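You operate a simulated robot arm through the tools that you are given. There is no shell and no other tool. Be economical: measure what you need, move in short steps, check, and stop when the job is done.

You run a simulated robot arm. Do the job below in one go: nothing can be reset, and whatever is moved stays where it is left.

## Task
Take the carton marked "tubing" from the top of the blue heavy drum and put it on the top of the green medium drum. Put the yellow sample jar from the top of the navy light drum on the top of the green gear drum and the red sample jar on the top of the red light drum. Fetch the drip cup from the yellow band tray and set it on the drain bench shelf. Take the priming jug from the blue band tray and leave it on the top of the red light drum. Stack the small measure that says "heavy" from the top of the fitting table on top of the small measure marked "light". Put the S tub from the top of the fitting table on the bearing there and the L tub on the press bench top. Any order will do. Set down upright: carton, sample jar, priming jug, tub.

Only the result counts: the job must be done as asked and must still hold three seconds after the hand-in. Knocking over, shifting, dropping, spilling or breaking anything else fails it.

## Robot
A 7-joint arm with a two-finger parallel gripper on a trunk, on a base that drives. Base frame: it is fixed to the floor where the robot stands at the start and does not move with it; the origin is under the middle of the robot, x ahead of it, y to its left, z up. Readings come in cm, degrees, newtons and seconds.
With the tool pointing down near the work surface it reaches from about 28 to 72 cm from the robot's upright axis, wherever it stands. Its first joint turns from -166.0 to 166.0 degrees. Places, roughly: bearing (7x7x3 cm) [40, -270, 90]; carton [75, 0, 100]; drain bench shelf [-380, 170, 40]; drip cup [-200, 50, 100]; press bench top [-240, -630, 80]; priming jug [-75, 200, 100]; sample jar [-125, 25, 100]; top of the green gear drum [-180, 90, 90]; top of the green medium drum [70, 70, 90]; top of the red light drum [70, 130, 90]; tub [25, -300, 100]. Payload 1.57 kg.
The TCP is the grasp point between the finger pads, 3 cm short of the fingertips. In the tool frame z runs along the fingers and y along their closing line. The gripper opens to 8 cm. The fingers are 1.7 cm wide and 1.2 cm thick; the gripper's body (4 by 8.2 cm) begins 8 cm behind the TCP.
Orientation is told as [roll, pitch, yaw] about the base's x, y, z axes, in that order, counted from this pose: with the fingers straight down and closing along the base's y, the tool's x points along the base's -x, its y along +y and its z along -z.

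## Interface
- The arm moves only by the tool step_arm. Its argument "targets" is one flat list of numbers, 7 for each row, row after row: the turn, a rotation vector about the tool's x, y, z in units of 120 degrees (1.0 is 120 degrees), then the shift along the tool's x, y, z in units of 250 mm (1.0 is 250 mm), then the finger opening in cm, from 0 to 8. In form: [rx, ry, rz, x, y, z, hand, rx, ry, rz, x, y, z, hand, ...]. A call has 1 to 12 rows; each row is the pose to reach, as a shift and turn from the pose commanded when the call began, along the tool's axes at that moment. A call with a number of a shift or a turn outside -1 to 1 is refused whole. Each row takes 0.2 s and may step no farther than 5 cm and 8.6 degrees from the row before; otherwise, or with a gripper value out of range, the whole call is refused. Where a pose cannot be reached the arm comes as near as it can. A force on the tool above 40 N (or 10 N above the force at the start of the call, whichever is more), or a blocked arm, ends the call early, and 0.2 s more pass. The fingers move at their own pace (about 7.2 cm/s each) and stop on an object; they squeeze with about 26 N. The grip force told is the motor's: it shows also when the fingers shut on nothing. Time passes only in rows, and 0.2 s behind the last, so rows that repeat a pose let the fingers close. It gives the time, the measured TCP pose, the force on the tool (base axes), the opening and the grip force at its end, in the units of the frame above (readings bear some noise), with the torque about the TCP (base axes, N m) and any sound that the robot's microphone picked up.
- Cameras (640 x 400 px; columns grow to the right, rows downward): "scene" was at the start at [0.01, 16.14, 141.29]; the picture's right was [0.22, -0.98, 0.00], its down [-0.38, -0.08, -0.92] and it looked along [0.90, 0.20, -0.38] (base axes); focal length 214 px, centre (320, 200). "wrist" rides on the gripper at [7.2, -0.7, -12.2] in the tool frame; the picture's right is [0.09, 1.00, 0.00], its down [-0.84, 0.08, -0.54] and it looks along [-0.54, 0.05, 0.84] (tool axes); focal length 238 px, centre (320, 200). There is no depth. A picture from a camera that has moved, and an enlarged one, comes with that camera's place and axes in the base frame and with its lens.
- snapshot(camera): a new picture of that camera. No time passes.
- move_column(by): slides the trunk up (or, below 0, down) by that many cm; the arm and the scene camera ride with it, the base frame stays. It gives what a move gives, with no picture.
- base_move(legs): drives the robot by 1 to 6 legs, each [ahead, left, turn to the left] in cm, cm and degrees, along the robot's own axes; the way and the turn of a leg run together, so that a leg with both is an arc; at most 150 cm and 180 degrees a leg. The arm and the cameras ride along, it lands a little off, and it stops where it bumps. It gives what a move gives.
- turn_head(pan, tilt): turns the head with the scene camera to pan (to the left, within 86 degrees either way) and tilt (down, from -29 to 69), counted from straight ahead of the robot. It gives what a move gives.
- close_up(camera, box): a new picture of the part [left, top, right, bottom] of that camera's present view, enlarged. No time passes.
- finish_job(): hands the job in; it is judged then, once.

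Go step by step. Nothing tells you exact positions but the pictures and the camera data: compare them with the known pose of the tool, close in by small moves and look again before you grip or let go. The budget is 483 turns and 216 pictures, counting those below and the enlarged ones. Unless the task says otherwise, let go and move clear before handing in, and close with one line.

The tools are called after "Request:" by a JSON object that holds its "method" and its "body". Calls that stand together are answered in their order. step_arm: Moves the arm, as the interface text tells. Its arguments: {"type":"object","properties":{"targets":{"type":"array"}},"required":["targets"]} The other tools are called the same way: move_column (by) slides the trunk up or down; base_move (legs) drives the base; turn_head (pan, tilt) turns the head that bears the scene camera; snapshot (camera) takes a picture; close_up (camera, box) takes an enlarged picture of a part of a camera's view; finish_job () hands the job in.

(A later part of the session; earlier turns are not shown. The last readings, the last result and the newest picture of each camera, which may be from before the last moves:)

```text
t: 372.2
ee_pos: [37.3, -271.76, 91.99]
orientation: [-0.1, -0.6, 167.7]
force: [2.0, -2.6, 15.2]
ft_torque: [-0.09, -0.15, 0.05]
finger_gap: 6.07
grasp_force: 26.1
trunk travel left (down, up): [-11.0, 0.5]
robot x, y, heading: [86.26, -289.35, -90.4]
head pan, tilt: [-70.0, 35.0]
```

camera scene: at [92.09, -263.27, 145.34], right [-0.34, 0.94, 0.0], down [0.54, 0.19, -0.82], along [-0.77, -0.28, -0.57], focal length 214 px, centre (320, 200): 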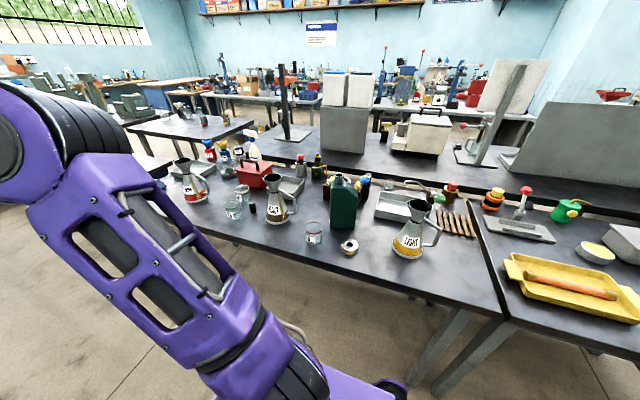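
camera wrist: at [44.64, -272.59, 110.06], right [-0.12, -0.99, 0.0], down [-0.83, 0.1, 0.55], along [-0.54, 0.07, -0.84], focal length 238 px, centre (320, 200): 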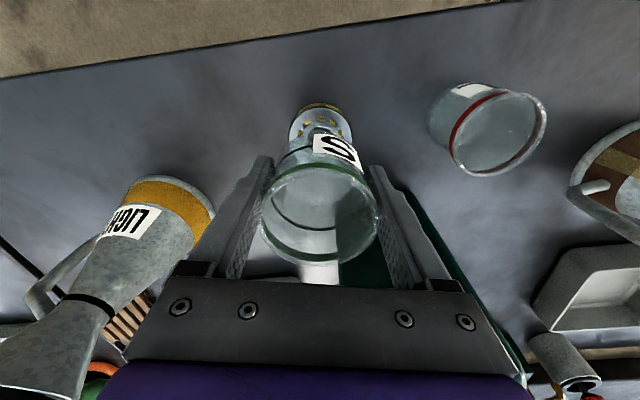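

Contact on the bearing. Relieve, release and rise.

Request:
{"method": "step_arm", "body": {"targets": [0, 0, 0, 0, 0, -0.01, 4.5, 0, 0, 0, 0, 0, -0.01, 6.3, 0, 0, 0, 0, 0, -0.01, 7.4, 0, 0, 0, 0, 0, -0.01, 7.4]}}

Request:
{"method": "step_arm", "body": {"targets": [0, 0, 0, 0, 0, -0.06, 7.4, 0, 0, 0, 0, 0, -0.2, 7.4, 0, 0, 0, 0, 0, -0.38, 7.4, 0, 0, 0, 0, 0, -0.56, 7.4, 0, 0, 0, 0, 0, -0.74, 7.4, 0, 0, 0, 0, 0, -0.88, 7.4]}}

Request:
{"method": "snapshot", "body": {"camera": "wrist"}}

Request:
{"method": "close_up", "body": {"camera": "scene", "box": [330, 150, 530, 280]}}

```text
t: 373.2
ee_pos: [37.34, -271.67, 92.05]
orientation: [0.1, -0.3, 167.6]
force: [0.6, -0.6, -0.2]
ft_torque: [-0.01, 0.02, 0.03]
finger_gap: 7.41
grasp_force: 0.1
trunk travel left (down, up): [-11.0, 0.5]
robot x, y, heading: [86.46, -289.09, -90.5]
head pan, tilt: [-70.0, 35.0]
```

```text
t: 374.6
ee_pos: [37.5, -271.89, 114.11]
orientation: [0.2, -0.4, 167.6]
force: [-0.2, 0.2, -0.1]
ft_torque: [-0.04, 0.01, -0.01]
finger_gap: 7.41
grasp_force: 0.1
trunk travel left (down, up): [-11.0, 0.5]
robot x, y, heading: [86.15, -289.03, -90.5]
head pan, tilt: [-70.0, 35.0]
```

```text
98 pictures are left
camera wrist: at [44.56, -272.76, 126.38], right [-0.12, -0.99, 0.0], down [-0.83, 0.1, 0.55], along [-0.54, 0.07, -0.84], focal length 238 px, centre (320, 200)
```

wrist: 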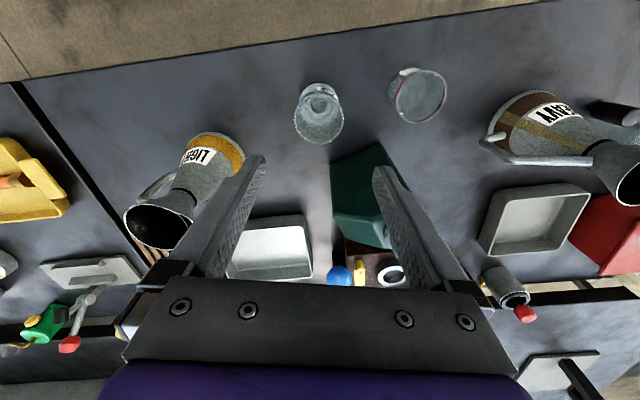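

```text
3.08 times, centred on (430, 215) of scene
camera zoom: at [91.95, -283.28, 145.33], right [-0.34, 0.94, 0.0], down [0.54, 0.19, -0.82], along [-0.77, -0.28, -0.57], focal length 660 px, centre (-18, 154)
```

zoom: 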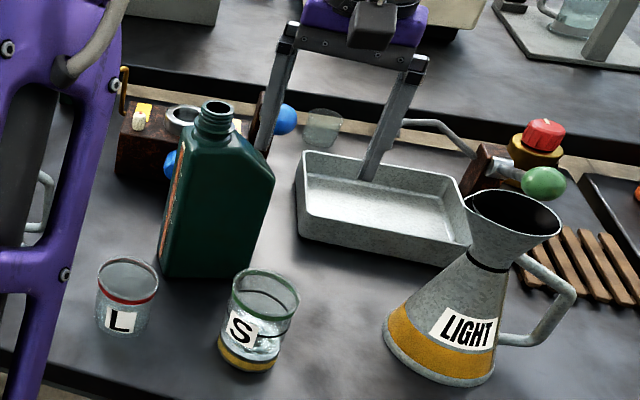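

S tub sits on the bearing. Now moving above the HEAVY measure to inspect it.

Request:
{"method": "step_arm", "body": {"targets": [0, 0, 0, 0.075, 0.157, -0.02, 8, 0, 0, 0, 0.151, 0.314, -0.04, 8, 0, 0, 0, 0.226, 0.472, -0.06, 8, 0, 0, 0, 0.302, 0.629, -0.08, 8]}}

Request:
{"method": "step_arm", "body": {"targets": [0, 0, 0, -0.05, 0.15, 0, 8, 0, 0, 0, -0.1, 0.3, 0, 8, 0, 0, 0, -0.15, 0.45, 0, 8, 0, 0, 0, -0.2, 0.6, 0, 8, 0, 0, 0, -0.2, 0.738, 0, 8]}}

Request:
{"method": "snapshot", "body": {"camera": "wrist"}}

```text
t: 375.6
ee_pos: [41.28, -288.89, 116.0]
orientation: [0.0, -0.4, 167.5]
force: [-0.3, 0.6, -0.3]
ft_torque: [-0.03, 0.03, 0.02]
finger_gap: 7.98
grasp_force: 0.0
trunk travel left (down, up): [-11.0, 0.5]
robot x, y, heading: [86.0, -289.35, -90.5]
head pan, tilt: [-70.0, 35.0]
```

```text
t: 376.9
ee_pos: [32.6, -305.93, 116.05]
orientation: [0.1, -0.3, 167.5]
force: [0.7, 0.3, -0.1]
ft_torque: [0.0, 0.02, -0.01]
finger_gap: 7.97
grasp_force: 0.1
trunk travel left (down, up): [-11.0, 0.5]
robot x, y, heading: [86.36, -289.21, -90.4]
head pan, tilt: [-70.0, 35.0]
```

```text
96 pictures are left
camera wrist: at [39.61, -306.74, 128.35], right [-0.12, -0.99, 0.0], down [-0.83, 0.1, 0.55], along [-0.54, 0.07, -0.84], focal length 238 px, centre (320, 200)
```

wrist: 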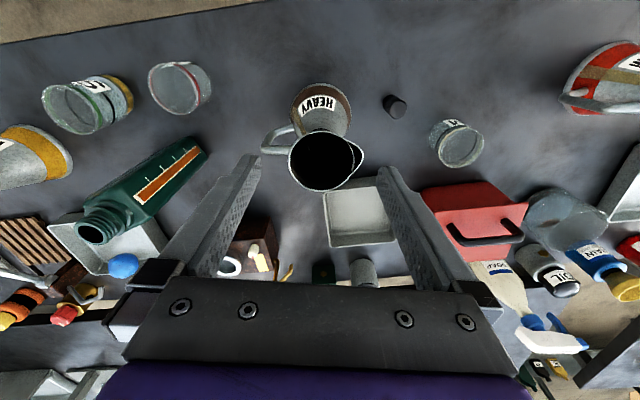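

HEAVY: mouth above z 106, handle toward +y, spout toward −y. I'll grip its neck with the fingers closing along x and the hand leaning south ~45°. First turn the wrist to yaw 90.

Request:
{"method": "step_arm", "body": {"targets": [0, 0, 0.0646, 0.039, 0.04, 0, 8, 0, 0, 0.129, 0.079, 0.081, 0, 8, 0, 0, 0.194, 0.118, 0.122, 0, 8, 0, 0, 0.258, 0.157, 0.162, 0, 8, 0, 0, 0.323, 0.197, 0.203, 0, 8, 0, 0, 0.388, 0.236, 0.243, 0, 8, 0, 0, 0.452, 0.275, 0.284, 0, 8, 0, 0, 0.517, 0.314, 0.324, 0, 8, 0, 0, 0.581, 0.354, 0.365, 0, 8, 0, 0, 0.646, 0.393, 0.405, 0, 8]}}

Request:
{"method": "base_move", "body": {"legs": [[0, -7, 0]]}}

Request:
{"method": "snapshot", "body": {"camera": "wrist"}}

```text
t: 379.1
ee_pos: [39.91, -317.67, 115.96]
orientation: [0.4, -0.1, 89.9]
force: [0.3, -0.1, -0.2]
ft_torque: [-0.01, 0.02, 0.01]
finger_gap: 8.02
grasp_force: 0.0
trunk travel left (down, up): [-11.0, 0.5]
robot x, y, heading: [86.27, -289.31, -90.3]
head pan, tilt: [-70.0, 35.0]
```

```text
t: 380.4
ee_pos: [32.93, -317.52, 115.94]
orientation: [0.4, 0.0, 90.0]
force: [-0.3, 0.4, -0.5]
ft_torque: [0.0, 0.03, 0.03]
finger_gap: 8.02
grasp_force: 0.1
trunk travel left (down, up): [-11.0, 0.5]
robot x, y, heading: [78.93, -289.47, -90.4]
head pan, tilt: [-70.0, 35.0]
```

```text
95 pictures are left
camera wrist: at [33.5, -324.8, 128.32], right [-1.0, -0.09, 0.01], down [-0.07, 0.84, 0.54], along [-0.05, 0.54, -0.84], focal length 238 px, centre (320, 200)
```

wrist: 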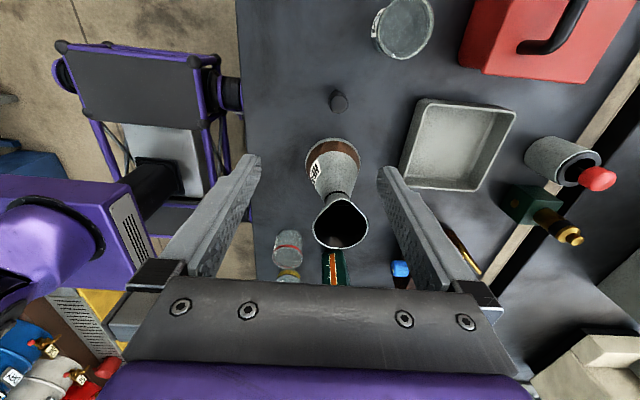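

Request:
{"method": "step_arm", "body": {"targets": [0, -0.0625, 0, -0.007, 0.023, 0.02, 7, 0, -0.125, 0, -0.015, 0.047, 0.06, 7, 0, -0.1875, 0, -0.022, 0.07, 0.11, 7, 0, -0.25, 0, -0.029, 0.093, 0.16, 7, 0, -0.3125, 0, -0.037, 0.117, 0.21, 7, 0, -0.375, 0, -0.044, 0.14, 0.272, 7]}}

Request:
{"method": "snapshot", "body": {"camera": "wrist"}}

```text
t: 381.8
ee_pos: [29.38, -316.48, 109.34]
orientation: [0.5, -45.1, 89.7]
force: [0.3, 1.1, 0.7]
ft_torque: [0.0, -0.01, 0.0]
finger_gap: 7.0
grasp_force: 0.1
trunk travel left (down, up): [-11.0, 0.5]
robot x, y, heading: [79.29, -289.35, -90.3]
head pan, tilt: [-70.0, 35.0]
```

```text
94 pictures are left
camera wrist: at [29.92, -330.21, 112.91], right [-1.0, -0.06, -0.06], down [-0.07, 0.21, 0.98], along [-0.05, 0.98, -0.21], focal length 238 px, centre (320, 200)
```

wrist: 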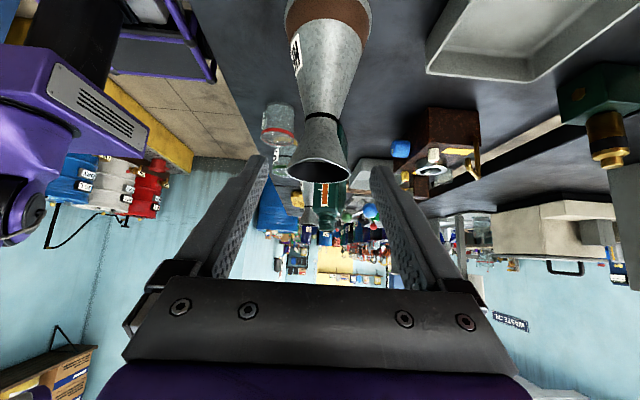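

The neck ring is clearly visible at about (29,-306.6,98.5). Advancing along the tool axis.

Request:
{"method": "step_arm", "body": {"targets": [0, 0, 0, 0.008, 0.004, 0.16, 7, 0, 0, 0, 0.016, 0.006, 0.3, 7, 0, 0, 0, 0.02, 0.008, 0.4, 7]}}

Request:
{"method": "snapshot", "body": {"camera": "wrist"}}

```text
t: 382.6
ee_pos: [29.14, -309.8, 101.7]
orientation: [0.4, -45.0, 89.8]
force: [-0.4, 0.1, 0.4]
ft_torque: [-0.03, -0.02, -0.03]
finger_gap: 7.0
grasp_force: 0.1
trunk travel left (down, up): [-11.0, 0.5]
robot x, y, heading: [79.16, -288.93, -90.6]
head pan, tilt: [-70.0, 35.0]
```

```text
93 pictures are left
camera wrist: at [29.66, -323.46, 105.44], right [-1.0, -0.06, -0.06], down [-0.07, 0.21, 0.98], along [-0.05, 0.98, -0.21], focal length 238 px, centre (320, 200)
```

wrist: 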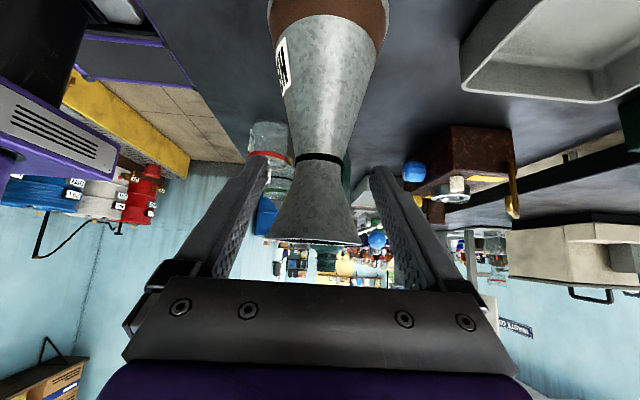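

Request:
{"method": "step_arm", "body": {"targets": [0, 0, 0, 0.004, 0, 0.07, 7, 0, 0, 0, 0.006, 0, 0.132, 7, 0, 0, 0, 0.006, 0, 0.132, 7]}}

Request:
{"method": "snapshot", "body": {"camera": "wrist"}}

Request:
{"method": "close_up", "body": {"camera": "scene", "box": [180, 100, 380, 250]}}

```text
t: 383.4
ee_pos: [29.02, -307.41, 99.37]
orientation: [0.3, -45.0, 89.7]
force: [0.1, 0.6, -0.1]
ft_torque: [-0.01, -0.01, 0.02]
finger_gap: 6.98
grasp_force: 0.0
trunk travel left (down, up): [-11.0, 0.5]
robot x, y, heading: [78.97, -288.72, -90.1]
head pan, tilt: [-70.0, 35.0]
```

```text
92 pictures are left
camera wrist: at [29.68, -321.26, 102.95], right [-1.0, -0.07, -0.06], down [-0.07, 0.21, 0.98], along [-0.05, 0.98, -0.21], focal length 238 px, centre (320, 200)
```

wrist: 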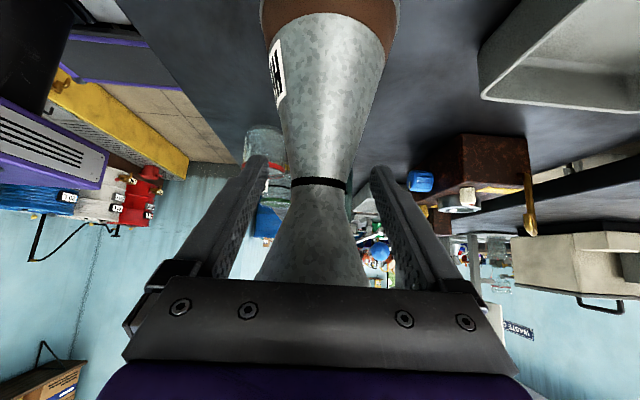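

```text
2.67 times, centred on (280, 175) of scene
camera zoom: at [84.95, -283.24, 145.34], right [-0.34, 0.94, 0.0], down [0.54, 0.19, -0.82], along [-0.77, -0.27, -0.57], focal length 572 px, centre (427, 267)
```

zoom: 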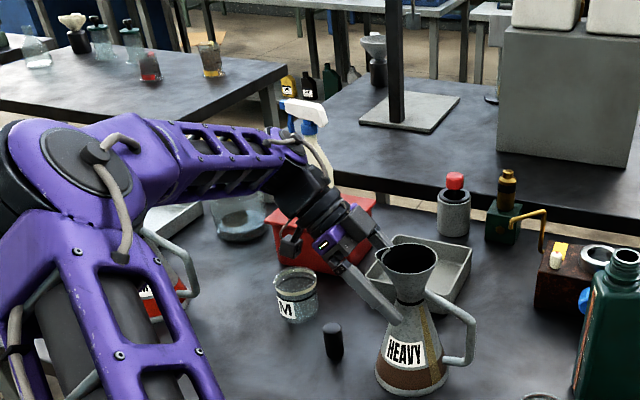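

Fingers straddle the neck with the handle free. Closing and lifting gently.

Request:
{"method": "step_arm", "body": {"targets": [0, 0, 0, 0, 0, 0, 5, 0, 0, 0, 0, 0, 0, 3.5, 0, 0, 0, 0, 0, 0, 2, 0, 0, 0, 0, 0, 0, 2]}}

Request:
{"method": "step_arm", "body": {"targets": [0, 0, 0, -0.028, 0, -0.028, 2, 0, 0, 0, -0.07, 0, -0.07, 2, 0, 0, 0, -0.113, 0, -0.113, 2]}}

Request:
{"method": "close_up", "body": {"camera": "scene", "box": [180, 100, 380, 250]}}

```text
t: 384.4
ee_pos: [29.1, -307.45, 99.25]
orientation: [0.4, -45.0, 89.7]
force: [-1.1, 0.6, 0.1]
ft_torque: [0.03, 0.0, 0.04]
finger_gap: 4.36
grasp_force: 25.6
trunk travel left (down, up): [-11.0, 0.5]
robot x, y, heading: [79.37, -288.94, -90.5]
head pan, tilt: [-70.0, 35.0]
```

```text
t: 385.2
ee_pos: [29.06, -307.55, 103.42]
orientation: [0.4, -45.0, 89.7]
force: [-0.2, -0.4, -2.5]
ft_torque: [-0.09, 0.03, -0.01]
finger_gap: 4.29
grasp_force: 26.5
trunk travel left (down, up): [-11.0, 0.5]
robot x, y, heading: [78.81, -289.26, -90.3]
head pan, tilt: [-70.0, 35.0]
```

```text
2.67 times, centred on (280, 175) of scene
camera zoom: at [84.94, -283.24, 145.33], right [-0.34, 0.94, 0.0], down [0.54, 0.19, -0.82], along [-0.77, -0.27, -0.57], focal length 572 px, centre (427, 267)
```

zoom: 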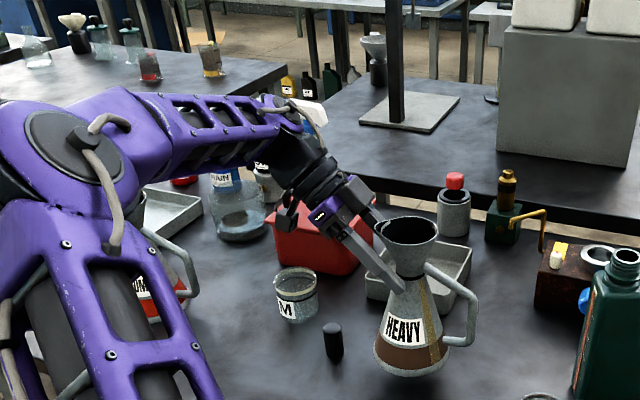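

Held securely. Raising to stacking height.

Request:
{"method": "step_arm", "body": {"targets": [0, 0, 0, -0.12, 0, -0.12, 2, 0, 0, 0, -0.24, 0, -0.24, 2, 0, 0, 0, -0.36, 0, -0.36, 2, 0, 0, 0, -0.48, 0, -0.48, 2, 0, 0, 0, -0.6, 0, -0.6, 2]}}

Request:
{"method": "snapshot", "body": {"camera": "wrist"}}

```text
t: 386.4
ee_pos: [29.29, -307.54, 124.51]
orientation: [0.4, -45.0, 89.8]
force: [0.1, -0.6, -2.3]
ft_torque: [-0.05, -0.01, 0.01]
finger_gap: 4.23
grasp_force: 26.5
trunk travel left (down, up): [-11.0, 0.5]
robot x, y, heading: [79.51, -289.4, -90.5]
head pan, tilt: [-70.0, 35.0]
```

```text
89 pictures are left
camera wrist: at [29.89, -321.27, 128.25], right [-1.0, -0.07, -0.06], down [-0.07, 0.21, 0.98], along [-0.05, 0.98, -0.21], focal length 238 px, centre (320, 200)
```

wrist: 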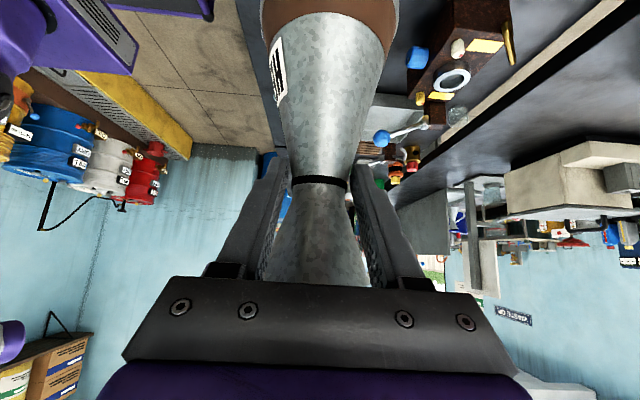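

Retract from clutter, then drive the base north so HEAVY passes beside LIGHT.

Request:
{"method": "step_arm", "body": {"targets": [0, 0, 0, 0, -0.16, 0, 2, 0, 0, 0, 0, -0.32, 0, 2, 0, 0, 0, 0, -0.5, 0, 2]}}

Request:
{"method": "base_move", "body": {"legs": [[-52, 0, 0]]}}

Request:
{"method": "turn_head", "body": {"pan": -80, "tilt": 30}}

Request:
{"method": "snapshot", "body": {"camera": "scene"}}

Request:
{"method": "snapshot", "body": {"camera": "wrist"}}

```text
t: 387.2
ee_pos: [41.73, -307.5, 124.42]
orientation: [0.4, -45.0, 89.7]
force: [-0.2, 0.4, -2.2]
ft_torque: [-0.05, 0.01, 0.03]
finger_gap: 4.22
grasp_force: 25.6
trunk travel left (down, up): [-11.0, 0.5]
robot x, y, heading: [79.13, -289.53, -90.3]
head pan, tilt: [-70.0, 35.0]
```

```text
t: 390.2
ee_pos: [42.21, -255.39, 124.47]
orientation: [0.5, -44.9, 90.0]
force: [0.1, 1.0, -3.0]
ft_torque: [-0.02, -0.02, -0.04]
finger_gap: 4.22
grasp_force: 25.9
trunk travel left (down, up): [-11.0, 0.5]
robot x, y, heading: [79.32, -237.17, -90.2]
head pan, tilt: [-70.0, 35.0]
```

```text
t: 391.0
ee_pos: [42.13, -255.15, 124.43]
orientation: [0.4, -45.0, 90.0]
force: [0.5, -0.4, -2.8]
ft_torque: [-0.05, -0.02, 0.01]
finger_gap: 4.17
grasp_force: 25.9
trunk travel left (down, up): [-11.0, 0.5]
robot x, y, heading: [79.41, -237.44, -90.1]
head pan, tilt: [-80.0, 30.0]
```

```text
88 pictures are left
camera scene: at [84.63, -229.58, 146.11], right [-0.17, 0.99, 0.0], down [0.49, 0.08, -0.87], along [-0.85, -0.15, -0.5], focal length 214 px, centre (320, 200)
```

scene: 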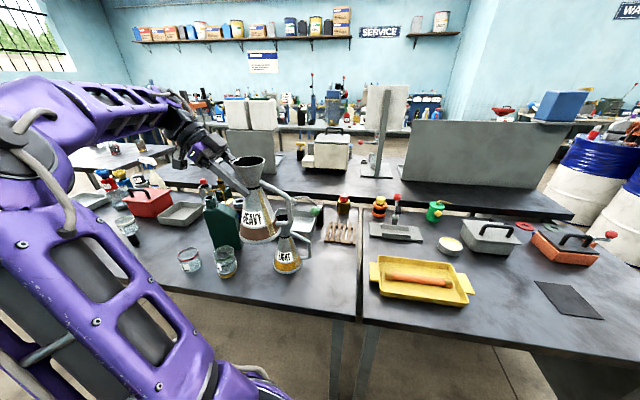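

```text
87 pictures are left
camera wrist: at [42.77, -269.08, 128.13], right [-1.0, -0.07, -0.06], down [-0.07, 0.21, 0.98], along [-0.05, 0.98, -0.21], focal length 238 px, centre (320, 200)
```

wrist: 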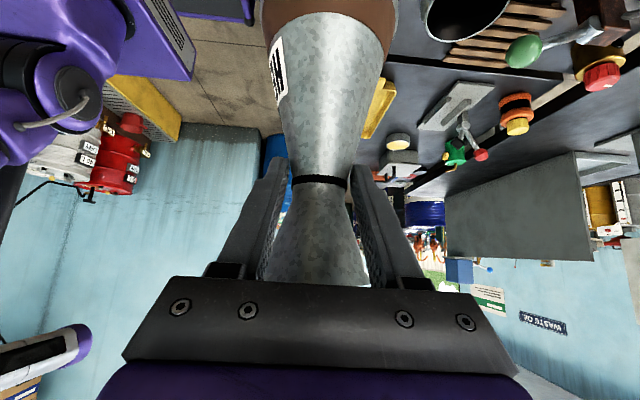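

Request:
{"method": "close_up", "body": {"camera": "scene", "box": [180, 130, 340, 290]}}

```text
2.50 times, centred on (260, 210) of scene
camera zoom: at [84.63, -229.58, 146.11], right [-0.17, 0.99, 0.0], down [0.49, 0.08, -0.87], along [-0.85, -0.15, -0.5], focal length 536 px, centre (470, 175)
```

zoom: 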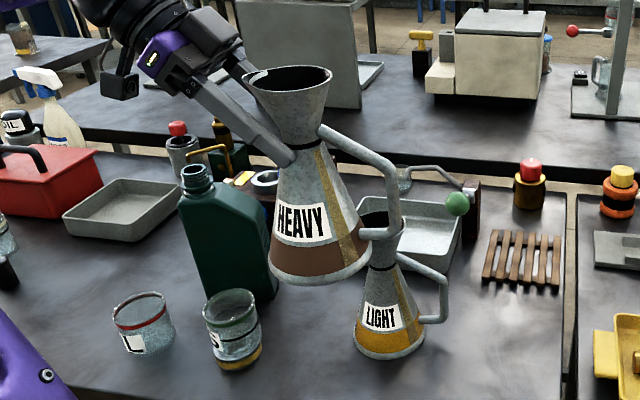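

LIGHT's axis is at (30.1,-251.6) with rim at z≈106; HEAVY's bottom is at ≈109.5. Moving HEAVY over it.

Request:
{"method": "step_arm", "body": {"targets": [0, 0, 0, -0.026, 0.16, 0.026, 2, 0, 0, 0, -0.053, 0.32, 0.053, 2, 0, 0, 0, -0.079, 0.48, 0.079, 2]}}

Request:
{"method": "close_up", "body": {"camera": "scene", "box": [180, 130, 340, 290]}}

Request:
{"method": "snapshot", "body": {"camera": "wrist"}}

```text
t: 391.8
ee_pos: [30.11, -252.44, 124.43]
orientation: [0.3, -45.0, 89.9]
force: [0.4, 0.0, -1.8]
ft_torque: [-0.09, -0.01, 0.01]
finger_gap: 4.2
grasp_force: 25.9
trunk travel left (down, up): [-11.0, 0.5]
robot x, y, heading: [79.76, -237.19, -90.0]
head pan, tilt: [-80.0, 30.0]
```

```text
2.50 times, centred on (260, 210) of scene
camera zoom: at [84.62, -229.56, 146.12], right [-0.17, 0.99, 0.0], down [0.49, 0.08, -0.87], along [-0.85, -0.15, -0.5], focal length 536 px, centre (470, 175)
```

zoom: 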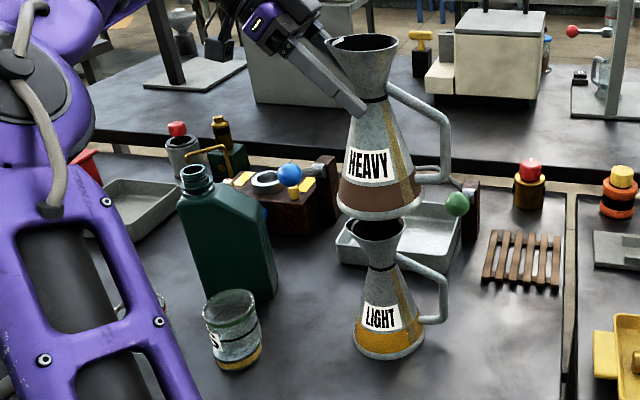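

```text
84 pictures are left
camera wrist: at [30.73, -266.28, 128.08], right [-1.0, -0.07, -0.06], down [-0.07, 0.21, 0.98], along [-0.05, 0.98, -0.21], focal length 238 px, centre (320, 200)
```

wrist: 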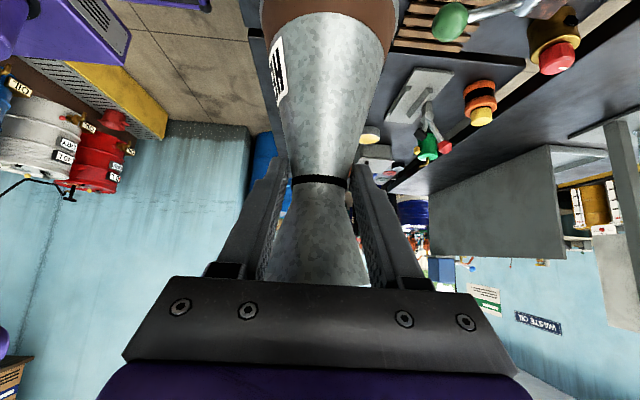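

Well centred over LIGHT. Lowering gently in small steps.

Request:
{"method": "step_arm", "body": {"targets": [0, 0, 0, 0.028, 0, 0.028, 2, 0, 0, 0, 0.057, 0, 0.057, 2, 0, 0, 0, 0.071, 0, 0.071, 2]}}

Request:
{"method": "step_arm", "body": {"targets": [0, 0, 0, 0.006, 0, 0.006, 2, 0, 0, 0, 0.011, 0, 0.011, 2]}}

Request:
{"method": "close_up", "body": {"camera": "scene", "box": [240, 190, 310, 260]}}

```text
t: 392.6
ee_pos: [30.1, -252.43, 122.14]
orientation: [0.4, -45.1, 89.9]
force: [0.3, 0.0, -3.3]
ft_torque: [-0.07, 0.03, -0.01]
finger_gap: 4.21
grasp_force: 25.9
trunk travel left (down, up): [-11.0, 0.5]
robot x, y, heading: [79.52, -237.14, -90.3]
head pan, tilt: [-80.0, 30.0]
```

```text
t: 393.2
ee_pos: [30.23, -252.56, 121.72]
orientation: [0.5, -44.9, 89.9]
force: [-0.5, 0.7, -2.4]
ft_torque: [-0.02, -0.01, -0.05]
finger_gap: 4.2
grasp_force: 26.1
trunk travel left (down, up): [-11.0, 0.5]
robot x, y, heading: [79.64, -237.2, -90.5]
head pan, tilt: [-80.0, 30.0]
```

```text
5.71 times, centred on (275, 225) of scene
camera zoom: at [84.62, -229.57, 146.12], right [-0.17, 0.99, 0.0], down [0.49, 0.08, -0.87], along [-0.85, -0.15, -0.5], focal length 1226 px, centre (577, 57)
```

zoom: 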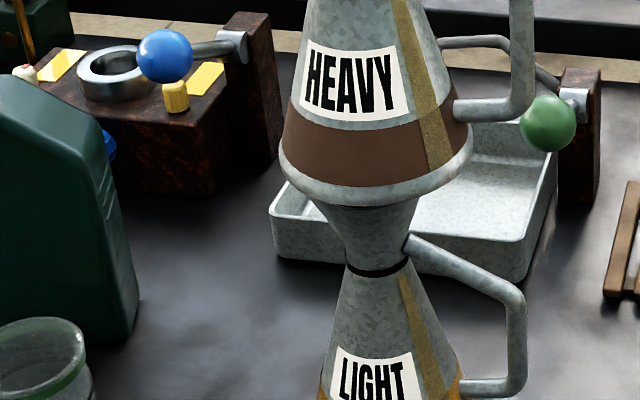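

Request:
{"method": "step_arm", "body": {"targets": [0, 0, 0, 0.006, 0, 0.006, 2, 0, 0, 0, 0.012, 0, 0.012, 2]}}

Request:
{"method": "step_arm", "body": {"targets": [0, 0, 0, 0.006, 0, 0.006, 2, 0, 0, 0, 0.01, 0, 0.01, 2]}}

```text
t: 393.8
ee_pos: [30.16, -252.58, 121.31]
orientation: [0.5, -45.1, 89.9]
force: [-0.6, -0.4, -2.3]
ft_torque: [-0.07, 0.01, -0.05]
finger_gap: 4.19
grasp_force: 25.6
trunk travel left (down, up): [-11.0, 0.5]
robot x, y, heading: [79.77, -237.33, -90.3]
head pan, tilt: [-80.0, 30.0]
```

```text
t: 394.4
ee_pos: [30.06, -252.57, 120.79]
orientation: [0.4, -45.0, 89.8]
force: [-0.7, 0.7, -3.4]
ft_torque: [-0.1, 0.01, 0.0]
finger_gap: 4.18
grasp_force: 26.3
trunk travel left (down, up): [-11.0, 0.5]
robot x, y, heading: [79.52, -236.99, -90.3]
head pan, tilt: [-80.0, 30.0]
```

Request:
{"method": "step_arm", "body": {"targets": [0, 0, 0, 0.006, 0, 0.006, 2, 0, 0, 0, 0.01, 0, 0.01, 2]}}

Request:
{"method": "step_arm", "body": {"targets": [0, 0, 0, 0.006, 0, 0.006, 2, 0, 0, 0, 0.01, 0, 0.01, 2]}}

```text
t: 395.0
ee_pos: [30.12, -252.64, 120.4]
orientation: [0.5, -45.1, 89.9]
force: [-0.3, -0.4, -1.9]
ft_torque: [-0.05, 0.0, 0.03]
finger_gap: 4.17
grasp_force: 26.2
trunk travel left (down, up): [-11.0, 0.5]
robot x, y, heading: [79.47, -237.06, -90.5]
head pan, tilt: [-80.0, 30.0]
```

```text
t: 395.6
ee_pos: [30.16, -252.63, 120.02]
orientation: [0.4, -45.0, 89.9]
force: [-0.1, 0.2, -2.7]
ft_torque: [-0.07, -0.02, -0.02]
finger_gap: 4.15
grasp_force: 26.4
trunk travel left (down, up): [-11.0, 0.5]
robot x, y, heading: [79.51, -237.11, -90.2]
head pan, tilt: [-80.0, 30.0]
```

Request:
{"method": "close_up", "body": {"camera": "scene", "box": [240, 190, 310, 260]}}

Request:
{"method": "step_arm", "body": {"targets": [0, 0, 0, 0.005, 0, 0.005, 2, 0, 0, 0, 0.009, 0, 0.009, 2]}}

```text
5.71 times, centred on (275, 225) of scene
camera zoom: at [84.62, -229.57, 146.12], right [-0.17, 0.99, 0.0], down [0.49, 0.08, -0.87], along [-0.85, -0.15, -0.5], focal length 1226 px, centre (577, 57)
```

zoom: 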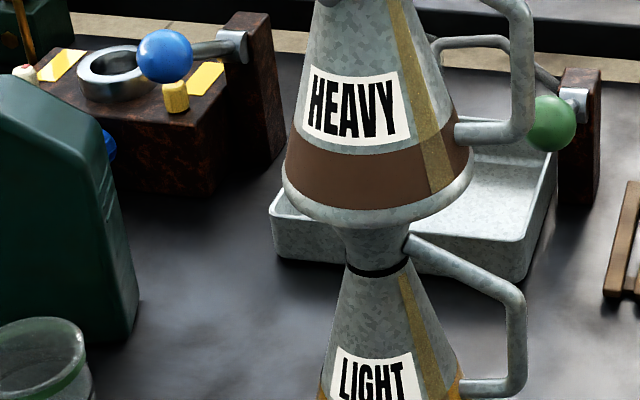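

```text
t: 396.2
ee_pos: [30.1, -252.56, 119.77]
orientation: [0.4, -45.0, 90.0]
force: [-0.3, 0.4, -1.0]
ft_torque: [-0.04, 0.01, 0.01]
finger_gap: 4.14
grasp_force: 25.2
trunk travel left (down, up): [-11.0, 0.5]
robot x, y, heading: [79.69, -237.18, -90.5]
head pan, tilt: [-80.0, 30.0]
```

Request:
{"method": "step_arm", "body": {"targets": [0, 0, 0, 0.006, 0, 0.006, 2, 0, 0, 0, 0.012, 0, 0.012, 2]}}

Request:
{"method": "step_arm", "body": {"targets": [0, 0, 0, 0.006, 0, 0.006, 2, 0, 0, 0, 0.012, 0, 0.012, 2]}}

Request:
{"method": "close_up", "body": {"camera": "scene", "box": [240, 190, 310, 260]}}

```text
t: 396.8
ee_pos: [30.1, -252.58, 119.45]
orientation: [0.4, -44.9, 89.9]
force: [-0.4, 0.6, -2.5]
ft_torque: [-0.08, 0.03, 0.0]
finger_gap: 4.15
grasp_force: 26.2
trunk travel left (down, up): [-11.0, 0.5]
robot x, y, heading: [79.42, -236.99, -90.3]
head pan, tilt: [-80.0, 30.0]
```

```text
t: 397.4
ee_pos: [30.2, -252.48, 119.18]
orientation: [0.7, -45.1, 89.8]
force: [-0.2, -2.9, 10.0]
ft_torque: [-0.17, -0.28, 0.03]
finger_gap: 4.14
grasp_force: 25.6
trunk travel left (down, up): [-11.0, 0.5]
robot x, y, heading: [79.23, -237.28, -90.2]
head pan, tilt: [-80.0, 30.0]
```

```text
5.71 times, centred on (275, 225) of scene
camera zoom: at [84.7, -229.57, 146.14], right [-0.17, 0.99, 0.0], down [0.49, 0.08, -0.87], along [-0.85, -0.15, -0.5], focal length 1226 px, centre (577, 57)
```

zoom: 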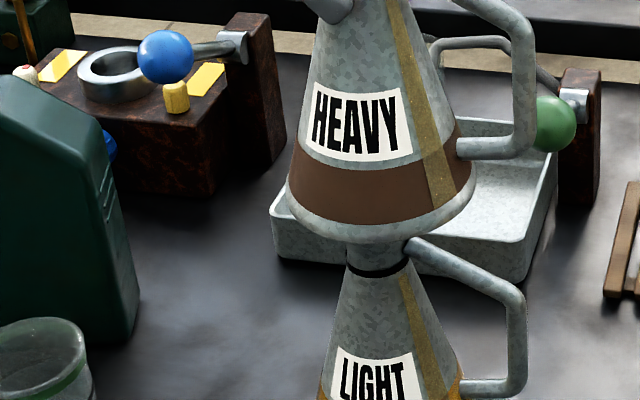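

Contact with LIGHT's rim; HEAVY appears centred. Relieve slightly and open the fingers.

Request:
{"method": "step_arm", "body": {"targets": [0, 0, 0, -0.005, 0, -0.005, 2, 0, 0, 0, -0.005, 0, -0.005, 4.4, 0, 0, 0, -0.005, 0, -0.005, 5, 0, 0, 0, -0.005, 0, -0.005, 6, 0, 0, 0, -0.005, 0, -0.005, 7, 0, 0, 0, -0.005, 0, -0.005, 7]}}

Request:
{"method": "close_up", "body": {"camera": "scene", "box": [180, 130, 340, 290]}}

Request:
{"method": "snapshot", "body": {"camera": "wrist"}}

```text
t: 398.8
ee_pos: [30.07, -252.56, 119.19]
orientation: [0.4, -45.0, 89.9]
force: [0.7, -0.7, -0.5]
ft_torque: [0.02, -0.01, 0.01]
finger_gap: 7.01
grasp_force: 0.1
trunk travel left (down, up): [-11.0, 0.5]
robot x, y, heading: [79.6, -236.93, -90.2]
head pan, tilt: [-80.0, 30.0]
```

```text
2.50 times, centred on (260, 210) of scene
camera zoom: at [84.64, -229.57, 146.11], right [-0.17, 0.99, 0.0], down [0.49, 0.08, -0.87], along [-0.85, -0.15, -0.5], focal length 536 px, centre (470, 175)
```

zoom: 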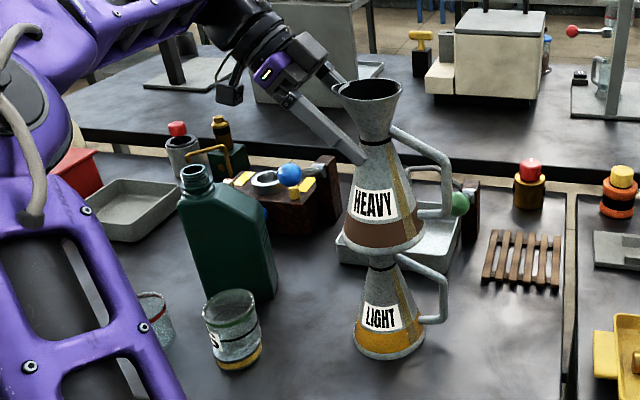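

```text
79 pictures are left
camera wrist: at [30.71, -266.29, 122.81], right [-1.0, -0.07, -0.06], down [-0.07, 0.21, 0.98], along [-0.05, 0.98, -0.21], focal length 238 px, centre (320, 200)
```

wrist: 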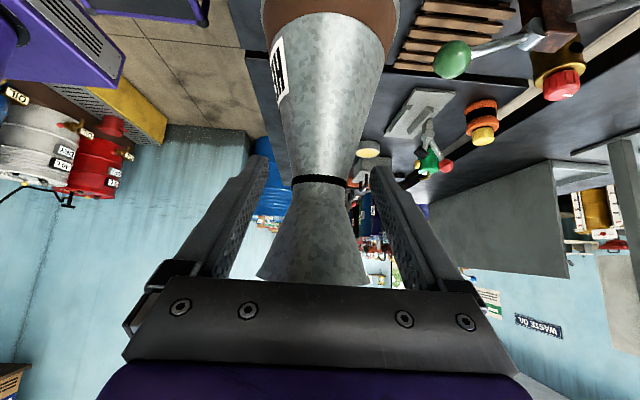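

Stack stands free. Backing out along the tool axis.

Request:
{"method": "step_arm", "body": {"targets": [0, 0, 0, 0, 0, -0.08, 7, 0, 0, 0, 0, 0, -0.2, 7, 0, 0, 0, 0, 0, -0.36, 7, 0, 0, 0, 0, 0, -0.52, 7, 0, 0, 0, 0, 0, -0.66, 7]}}

Request:
{"method": "close_up", "body": {"camera": "scene", "box": [180, 130, 340, 290]}}

```text
t: 400.0
ee_pos: [30.28, -259.74, 126.17]
orientation: [0.3, -45.0, 90.0]
force: [0.6, -0.7, 0.3]
ft_torque: [0.02, -0.03, 0.01]
finger_gap: 6.99
grasp_force: 0.1
out of reach, approached as far as the arm can: row 4, 5
trunk travel left (down, up): [-11.0, 0.5]
robot x, y, heading: [79.6, -236.9, -90.3]
head pan, tilt: [-80.0, 30.0]
```

```text
2.50 times, centred on (260, 210) of scene
camera zoom: at [84.64, -229.56, 146.11], right [-0.17, 0.99, 0.0], down [0.49, 0.08, -0.87], along [-0.85, -0.15, -0.5], focal length 536 px, centre (470, 175)
```

zoom: 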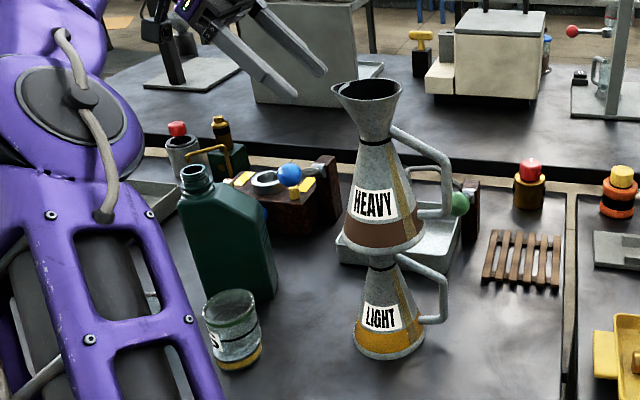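

Continue the retreat horizontally southward, then lower a bit.

Request:
{"method": "step_arm", "body": {"targets": [0, 0, 0, 0.1, 0, -0.05, 7, 0, 0, 0, 0.2, 0, -0.15, 7, 0, 0, 0, 0.32, 0, -0.25, 7, 0, 0, 0, 0.44, 0, -0.35, 7]}}

Request:
{"method": "snapshot", "body": {"camera": "scene"}}

```text
t: 401.0
ee_pos: [34.69, -264.45, 123.61]
orientation: [0.3, -45.1, 90.0]
force: [0.0, -1.5, -0.2]
ft_torque: [0.07, 0.02, 0.05]
finger_gap: 6.98
grasp_force: 0.0
out of reach, approached as far as the arm can: row 1, 2, 3, 4
trunk travel left (down, up): [-11.0, 0.5]
robot x, y, heading: [78.97, -237.33, -90.3]
head pan, tilt: [-80.0, 30.0]
```

```text
77 pictures are left
camera scene: at [84.78, -229.79, 146.12], right [-0.17, 0.99, 0.0], down [0.49, 0.09, -0.87], along [-0.85, -0.15, -0.5], focal length 214 px, centre (320, 200)
```

scene: 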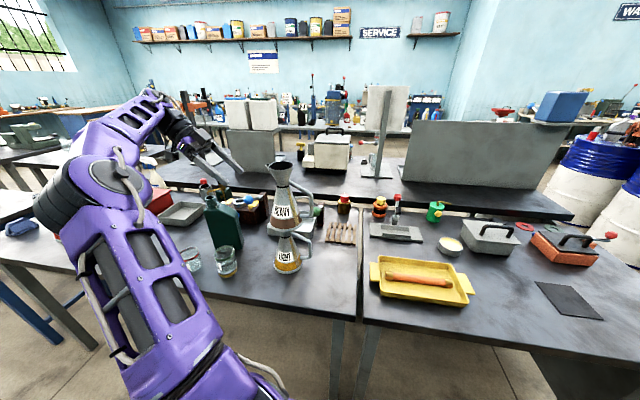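

Arm is clear of the stack. Driving south for the L tub.

Request:
{"method": "base_move", "body": {"legs": [[42, 5, 0]]}}

Request:
{"method": "step_arm", "body": {"targets": [0, 0.0625, 0, 0, -0.06, 0.02, 8, 0, 0.125, 0, 0, -0.12, 0.04, 8, 0, 0.1875, 0, 0, -0.18, 0.06, 8, 0, 0.25, 0, 0, -0.24, 0.08, 8, 0, 0.3125, 0, 0, -0.3, 0.1, 8, 0, 0.375, 0, 0, -0.36, 0.12, 8]}}

Request:
{"method": "snapshot", "body": {"camera": "wrist"}}

```text
t: 403.6
ee_pos: [39.27, -305.95, 123.65]
orientation: [0.4, -45.1, 89.6]
force: [0.3, 0.1, -0.5]
ft_torque: [-0.03, 0.01, -0.01]
finger_gap: 7.01
grasp_force: 0.0
trunk travel left (down, up): [-11.0, 0.5]
robot x, y, heading: [84.52, -279.29, -90.6]
head pan, tilt: [-80.0, 30.0]
```

```text
t: 405.0
ee_pos: [48.19, -303.93, 121.41]
orientation: [0.2, 0.1, 89.9]
force: [-0.1, 0.2, 0.7]
ft_torque: [0.04, -0.02, 0.0]
finger_gap: 7.96
grasp_force: 0.2
trunk travel left (down, up): [-11.0, 0.5]
robot x, y, heading: [84.31, -278.85, -90.3]
head pan, tilt: [-80.0, 30.0]
```

```text
76 pictures are left
camera wrist: at [48.77, -311.06, 133.74], right [-1.0, -0.09, 0.01], down [-0.07, 0.84, 0.54], along [-0.05, 0.54, -0.84], focal length 238 px, centre (320, 200)
```

wrist: 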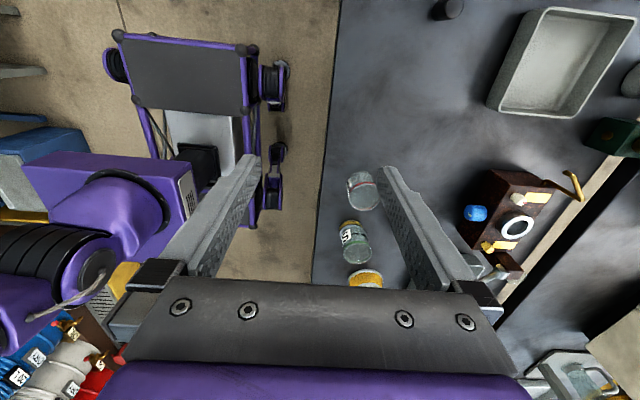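

L tub ≈ (37.4,-285.5). Moving above it and part-way down.

Request:
{"method": "step_arm", "body": {"targets": [0, 0, 0, -0.147, 0.086, 0, 8, 0, 0, 0, -0.294, 0.173, 0, 8, 0, 0, 0, -0.442, 0.259, 0, 8, 0, 0, 0, -0.589, 0.346, 0, 8, 0, 0, 0, -0.736, 0.432, 0.04, 8, 0, 0, 0, -0.736, 0.432, 0.22, 8, 0, 0, 0, -0.736, 0.432, 0.4, 8, 0, 0, 0, -0.736, 0.432, 0.58, 8, 0, 0, 0, -0.736, 0.432, 0.74, 8]}}

Request:
{"method": "snapshot", "body": {"camera": "wrist"}}

```text
t: 407.0
ee_pos: [37.22, -285.46, 102.93]
orientation: [0.3, 0.1, 89.9]
force: [-0.7, 0.8, 0.2]
ft_torque: [0.02, -0.01, 0.0]
finger_gap: 8.02
grasp_force: 0.1
trunk travel left (down, up): [-11.0, 0.5]
robot x, y, heading: [84.21, -279.21, -90.6]
head pan, tilt: [-80.0, 30.0]
```

```text
75 pictures are left
camera wrist: at [37.84, -292.76, 115.15], right [-1.0, -0.09, 0.01], down [-0.07, 0.84, 0.54], along [-0.05, 0.54, -0.84], focal length 238 px, centre (320, 200)
```

wrist: 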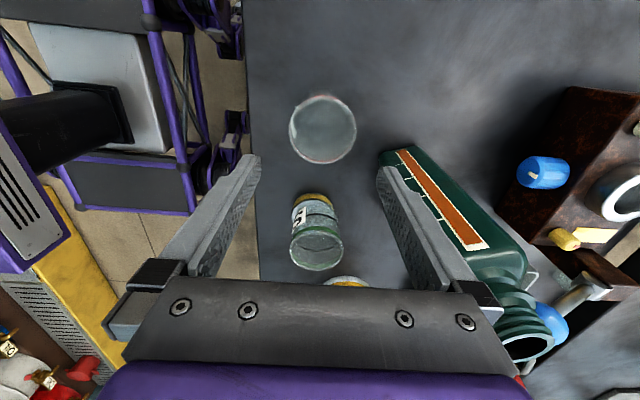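

Request:
{"method": "step_arm", "body": {"targets": [0, 0, 0, 0.012, 0.012, 0.14, 8, 0, 0, 0, 0.012, 0.012, 0.3, 8, 0, 0, 0, 0.012, 0.012, 0.42, 8, 0, 0, 0, 0.012, 0.012, 0.517, 8]}}

Request:
{"method": "snapshot", "body": {"camera": "wrist"}}

```text
t: 408.0
ee_pos: [36.82, -285.7, 90.05]
orientation: [0.3, 0.1, 89.9]
force: [-0.2, 0.5, 0.5]
ft_torque: [0.01, 0.0, 0.02]
finger_gap: 7.98
grasp_force: 0.1
trunk travel left (down, up): [-11.0, 0.5]
robot x, y, heading: [84.28, -278.97, -90.5]
head pan, tilt: [-80.0, 30.0]
```

```text
74 pictures are left
camera wrist: at [37.53, -292.94, 102.34], right [-1.0, -0.09, 0.01], down [-0.07, 0.84, 0.54], along [-0.05, 0.54, -0.84], focal length 238 px, centre (320, 200)
```

wrist: 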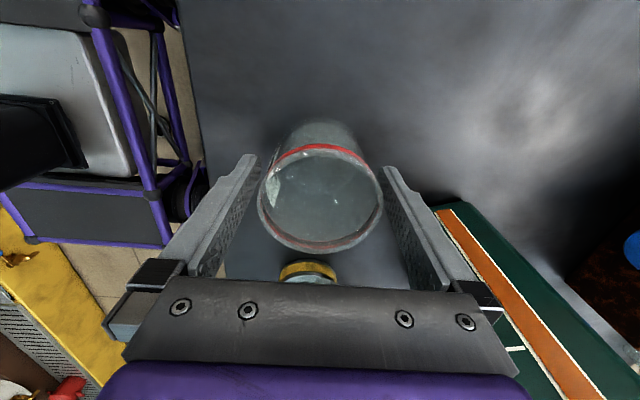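

Request:
{"method": "step_arm", "body": {"targets": [0, 0, 0, 0, 0, 0, 6.5, 0, 0, 0, 0, 0, 0, 5, 0, 0, 0, 0, 0, 0, 4.5, 0, 0, 0, 0, 0, 0, 4.5]}}

Request:
{"method": "step_arm", "body": {"targets": [0, 0, 0, 0, 0, -0.03, 4.5, 0, 0, 0, 0, 0, -0.1, 4.5, 0, 0, 0, 0, 0, -0.24, 4.5, 0, 0, 0, 0, 0, -0.4, 4.5, 0, 0, 0, 0, 0, -0.56, 4.5, 0, 0, 0, 0, 0, -0.72, 4.5, 0, 0, 0, 0, 0, -0.88, 4.5, 0, 0, 0, 0, 0, -0.98, 4.5]}}

Request:
{"method": "snapshot", "body": {"camera": "wrist"}}

```text
t: 409.0
ee_pos: [36.93, -285.78, 90.01]
orientation: [0.2, 0.0, 89.9]
force: [0.1, 1.4, -0.4]
ft_torque: [0.0, 0.0, 0.03]
finger_gap: 6.61
grasp_force: 26.2
trunk travel left (down, up): [-11.0, 0.5]
robot x, y, heading: [84.48, -278.96, -90.6]
head pan, tilt: [-80.0, 30.0]
```

```text
t: 410.8
ee_pos: [37.19, -285.77, 114.65]
orientation: [0.1, -0.1, 89.9]
force: [0.4, -0.4, -0.7]
ft_torque: [-0.03, -0.02, 0.01]
finger_gap: 6.6
grasp_force: 26.2
trunk travel left (down, up): [-11.0, 0.5]
robot x, y, heading: [84.26, -278.78, -90.4]
head pan, tilt: [-80.0, 30.0]
```

```text
73 pictures are left
camera wrist: at [37.66, -292.99, 126.89], right [-1.0, -0.09, 0.0], down [-0.07, 0.84, 0.54], along [-0.05, 0.54, -0.84], focal length 238 px, centre (320, 200)
```

wrist: 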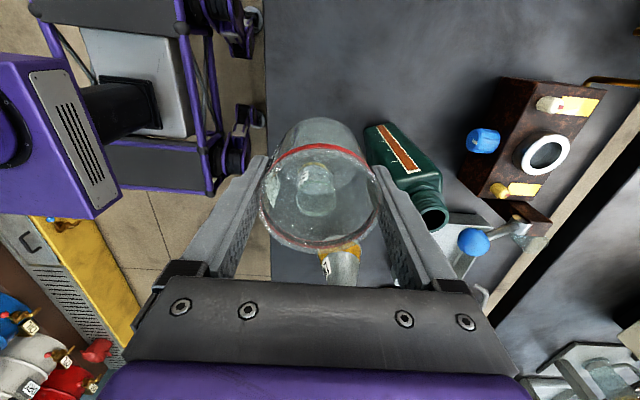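

L tub held. Swing the arm to point ahead (south) over the aisle.

Request:
{"method": "step_arm", "body": {"targets": [0, 0, 0, 0, -0.14, 0, 4.5, 0, 0, 0, 0, -0.28, 0, 4.5]}}

Request:
{"method": "step_arm", "body": {"targets": [0, 0, -0.0583, 0.191, -0.039, 0, 4.5, 0, 0, -0.1167, 0.377, -0.101, 0, 4.5, 0, 0, -0.175, 0.552, -0.185, 0, 4.5, 0, 0, -0.2333, 0.716, -0.29, 0, 4.5, 0, 0, -0.2917, 0.868, -0.412, 0, 4.5]}}

Request:
{"method": "step_arm", "body": {"targets": [0, 0, -0.0583, 0.191, -0.039, 0, 4.5, 0, 0, -0.1167, 0.377, -0.101, 0, 4.5, 0, 0, -0.175, 0.552, -0.185, 0, 4.5, 0, 0, -0.2333, 0.716, -0.29, 0, 4.5, 0, 0, -0.2917, 0.868, -0.412, 0, 4.5]}}

Request:
{"method": "turn_head", "body": {"pan": -15, "tilt": 20}}

Request:
{"method": "snapshot", "body": {"camera": "scene"}}

```text
t: 411.4
ee_pos: [44.0, -285.69, 114.37]
orientation: [0.4, -0.1, 89.8]
force: [-0.9, -0.3, -0.7]
ft_torque: [-0.03, 0.0, 0.0]
finger_gap: 6.58
grasp_force: 26.2
trunk travel left (down, up): [-11.0, 0.5]
robot x, y, heading: [84.42, -278.83, -90.4]
head pan, tilt: [-80.0, 30.0]
```

```text
t: 412.6
ee_pos: [54.58, -307.46, 114.54]
orientation: [0.3, -0.3, 125.0]
force: [0.0, 0.2, -0.6]
ft_torque: [-0.02, -0.02, -0.01]
finger_gap: 6.6
grasp_force: 26.3
trunk travel left (down, up): [-11.0, 0.5]
robot x, y, heading: [84.05, -279.74, -90.6]
head pan, tilt: [-80.0, 30.0]
```

```text
t: 413.8
ee_pos: [75.33, -319.32, 114.35]
orientation: [0.1, -0.3, 159.9]
force: [0.2, -0.7, -1.0]
ft_torque: [0.02, -0.01, 0.0]
finger_gap: 6.59
grasp_force: 25.8
trunk travel left (down, up): [-11.0, 0.5]
robot x, y, heading: [84.58, -279.36, -90.5]
head pan, tilt: [-80.0, 30.0]
```

```text
t: 415.1
ee_pos: [75.2, -319.14, 114.4]
orientation: [0.0, -0.3, 159.9]
force: [-0.1, -0.1, -0.9]
ft_torque: [0.0, 0.01, 0.01]
finger_gap: 6.61
grasp_force: 26.0
trunk travel left (down, up): [-11.0, 0.5]
robot x, y, heading: [84.05, -279.42, -90.5]
head pan, tilt: [-15.0, 20.0]
```

```text
72 pictures are left
camera scene: at [95.79, -279.09, 147.72], right [-0.96, 0.27, 0.0], down [0.09, 0.33, -0.94], along [-0.25, -0.91, -0.34], focal length 214 px, centre (320, 200)
```

scene: 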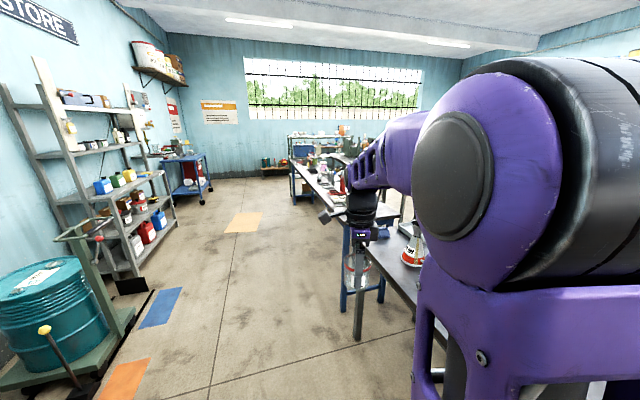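

The east aisle's tables continue far south; the west aisle (x≈-136) is a known clear route. Going back around with the tub held over the aisle.

Request:
{"method": "base_move", "body": {"legs": [[-130, 4, 0], [-75, 0, 0], [0, -100, 0], [0, -124, 0]]}}

Request:
{"method": "turn_head", "body": {"pan": 0, "tilt": 20}}

Request:
{"method": "snapshot", "body": {"camera": "scene"}}

```text
t: 446.7
ee_pos: [-143.18, -110.81, 114.38]
orientation: [0.1, -0.2, 159.9]
force: [0.8, 0.3, -0.8]
ft_torque: [-0.03, -0.01, 0.0]
finger_gap: 6.58
grasp_force: 25.9
trunk travel left (down, up): [-11.0, 0.5]
robot x, y, heading: [-134.09, -70.89, -90.4]
head pan, tilt: [-15.0, 20.0]
```

```text
t: 447.5
ee_pos: [-143.17, -110.88, 114.24]
orientation: [0.2, -0.3, 159.9]
force: [-0.7, -0.2, -1.0]
ft_torque: [0.01, 0.03, -0.02]
finger_gap: 6.59
grasp_force: 26.4
trunk travel left (down, up): [-11.0, 0.5]
robot x, y, heading: [-133.99, -70.74, -90.4]
head pan, tilt: [0.0, 20.0]
```

```text
71 pictures are left
camera scene: at [-120.24, -71.03, 147.72], right [-1.0, 0.01, 0.0], down [0.0, 0.34, -0.94], along [-0.01, -0.94, -0.34], focal length 214 px, centre (320, 200)
```

scene: 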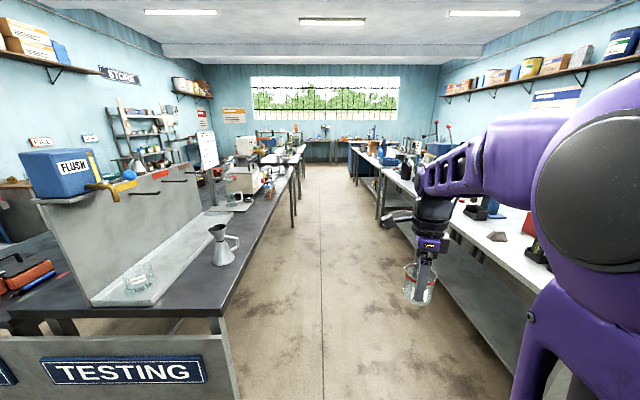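

Request:
{"method": "base_move", "body": {"legs": [[150, 0, 0], [150, 0, 0], [60, 0, 0]]}}

Request:
{"method": "turn_head", "body": {"pan": -20, "tilt": 20}}

Request:
{"method": "snapshot", "body": {"camera": "scene"}}

```text
t: 464.9
ee_pos: [-138.39, -471.64, 114.26]
orientation: [0.1, -0.4, 161.5]
force: [0.5, 0.2, -0.9]
ft_torque: [-0.02, 0.01, 0.01]
finger_gap: 6.64
grasp_force: 25.9
trunk travel left (down, up): [-11.0, 0.5]
robot x, y, heading: [-130.35, -431.24, -88.9]
head pan, tilt: [0.0, 20.0]
```

```text
t: 465.8
ee_pos: [-138.52, -471.65, 114.34]
orientation: [0.0, -0.3, 161.5]
force: [-0.4, 0.9, -1.1]
ft_torque: [0.05, 0.01, 0.01]
finger_gap: 6.59
grasp_force: 26.0
trunk travel left (down, up): [-11.0, 0.5]
robot x, y, heading: [-130.65, -430.74, -88.9]
head pan, tilt: [-20.0, 20.0]
```

```text
70 pictures are left
camera scene: at [-119.77, -430.63, 147.72], right [-0.95, 0.33, 0.0], down [0.11, 0.32, -0.94], along [-0.31, -0.89, -0.34], focal length 214 px, centre (320, 200)
```

scene: 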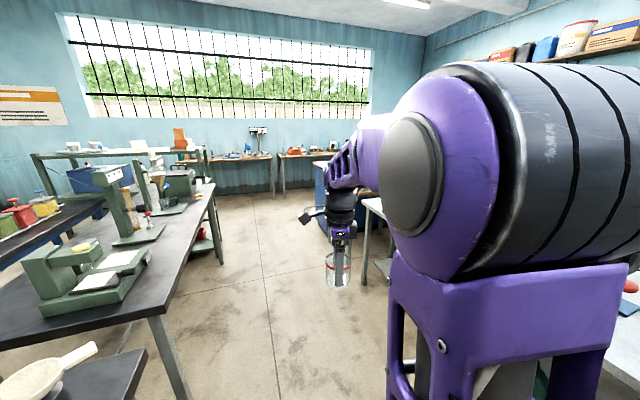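

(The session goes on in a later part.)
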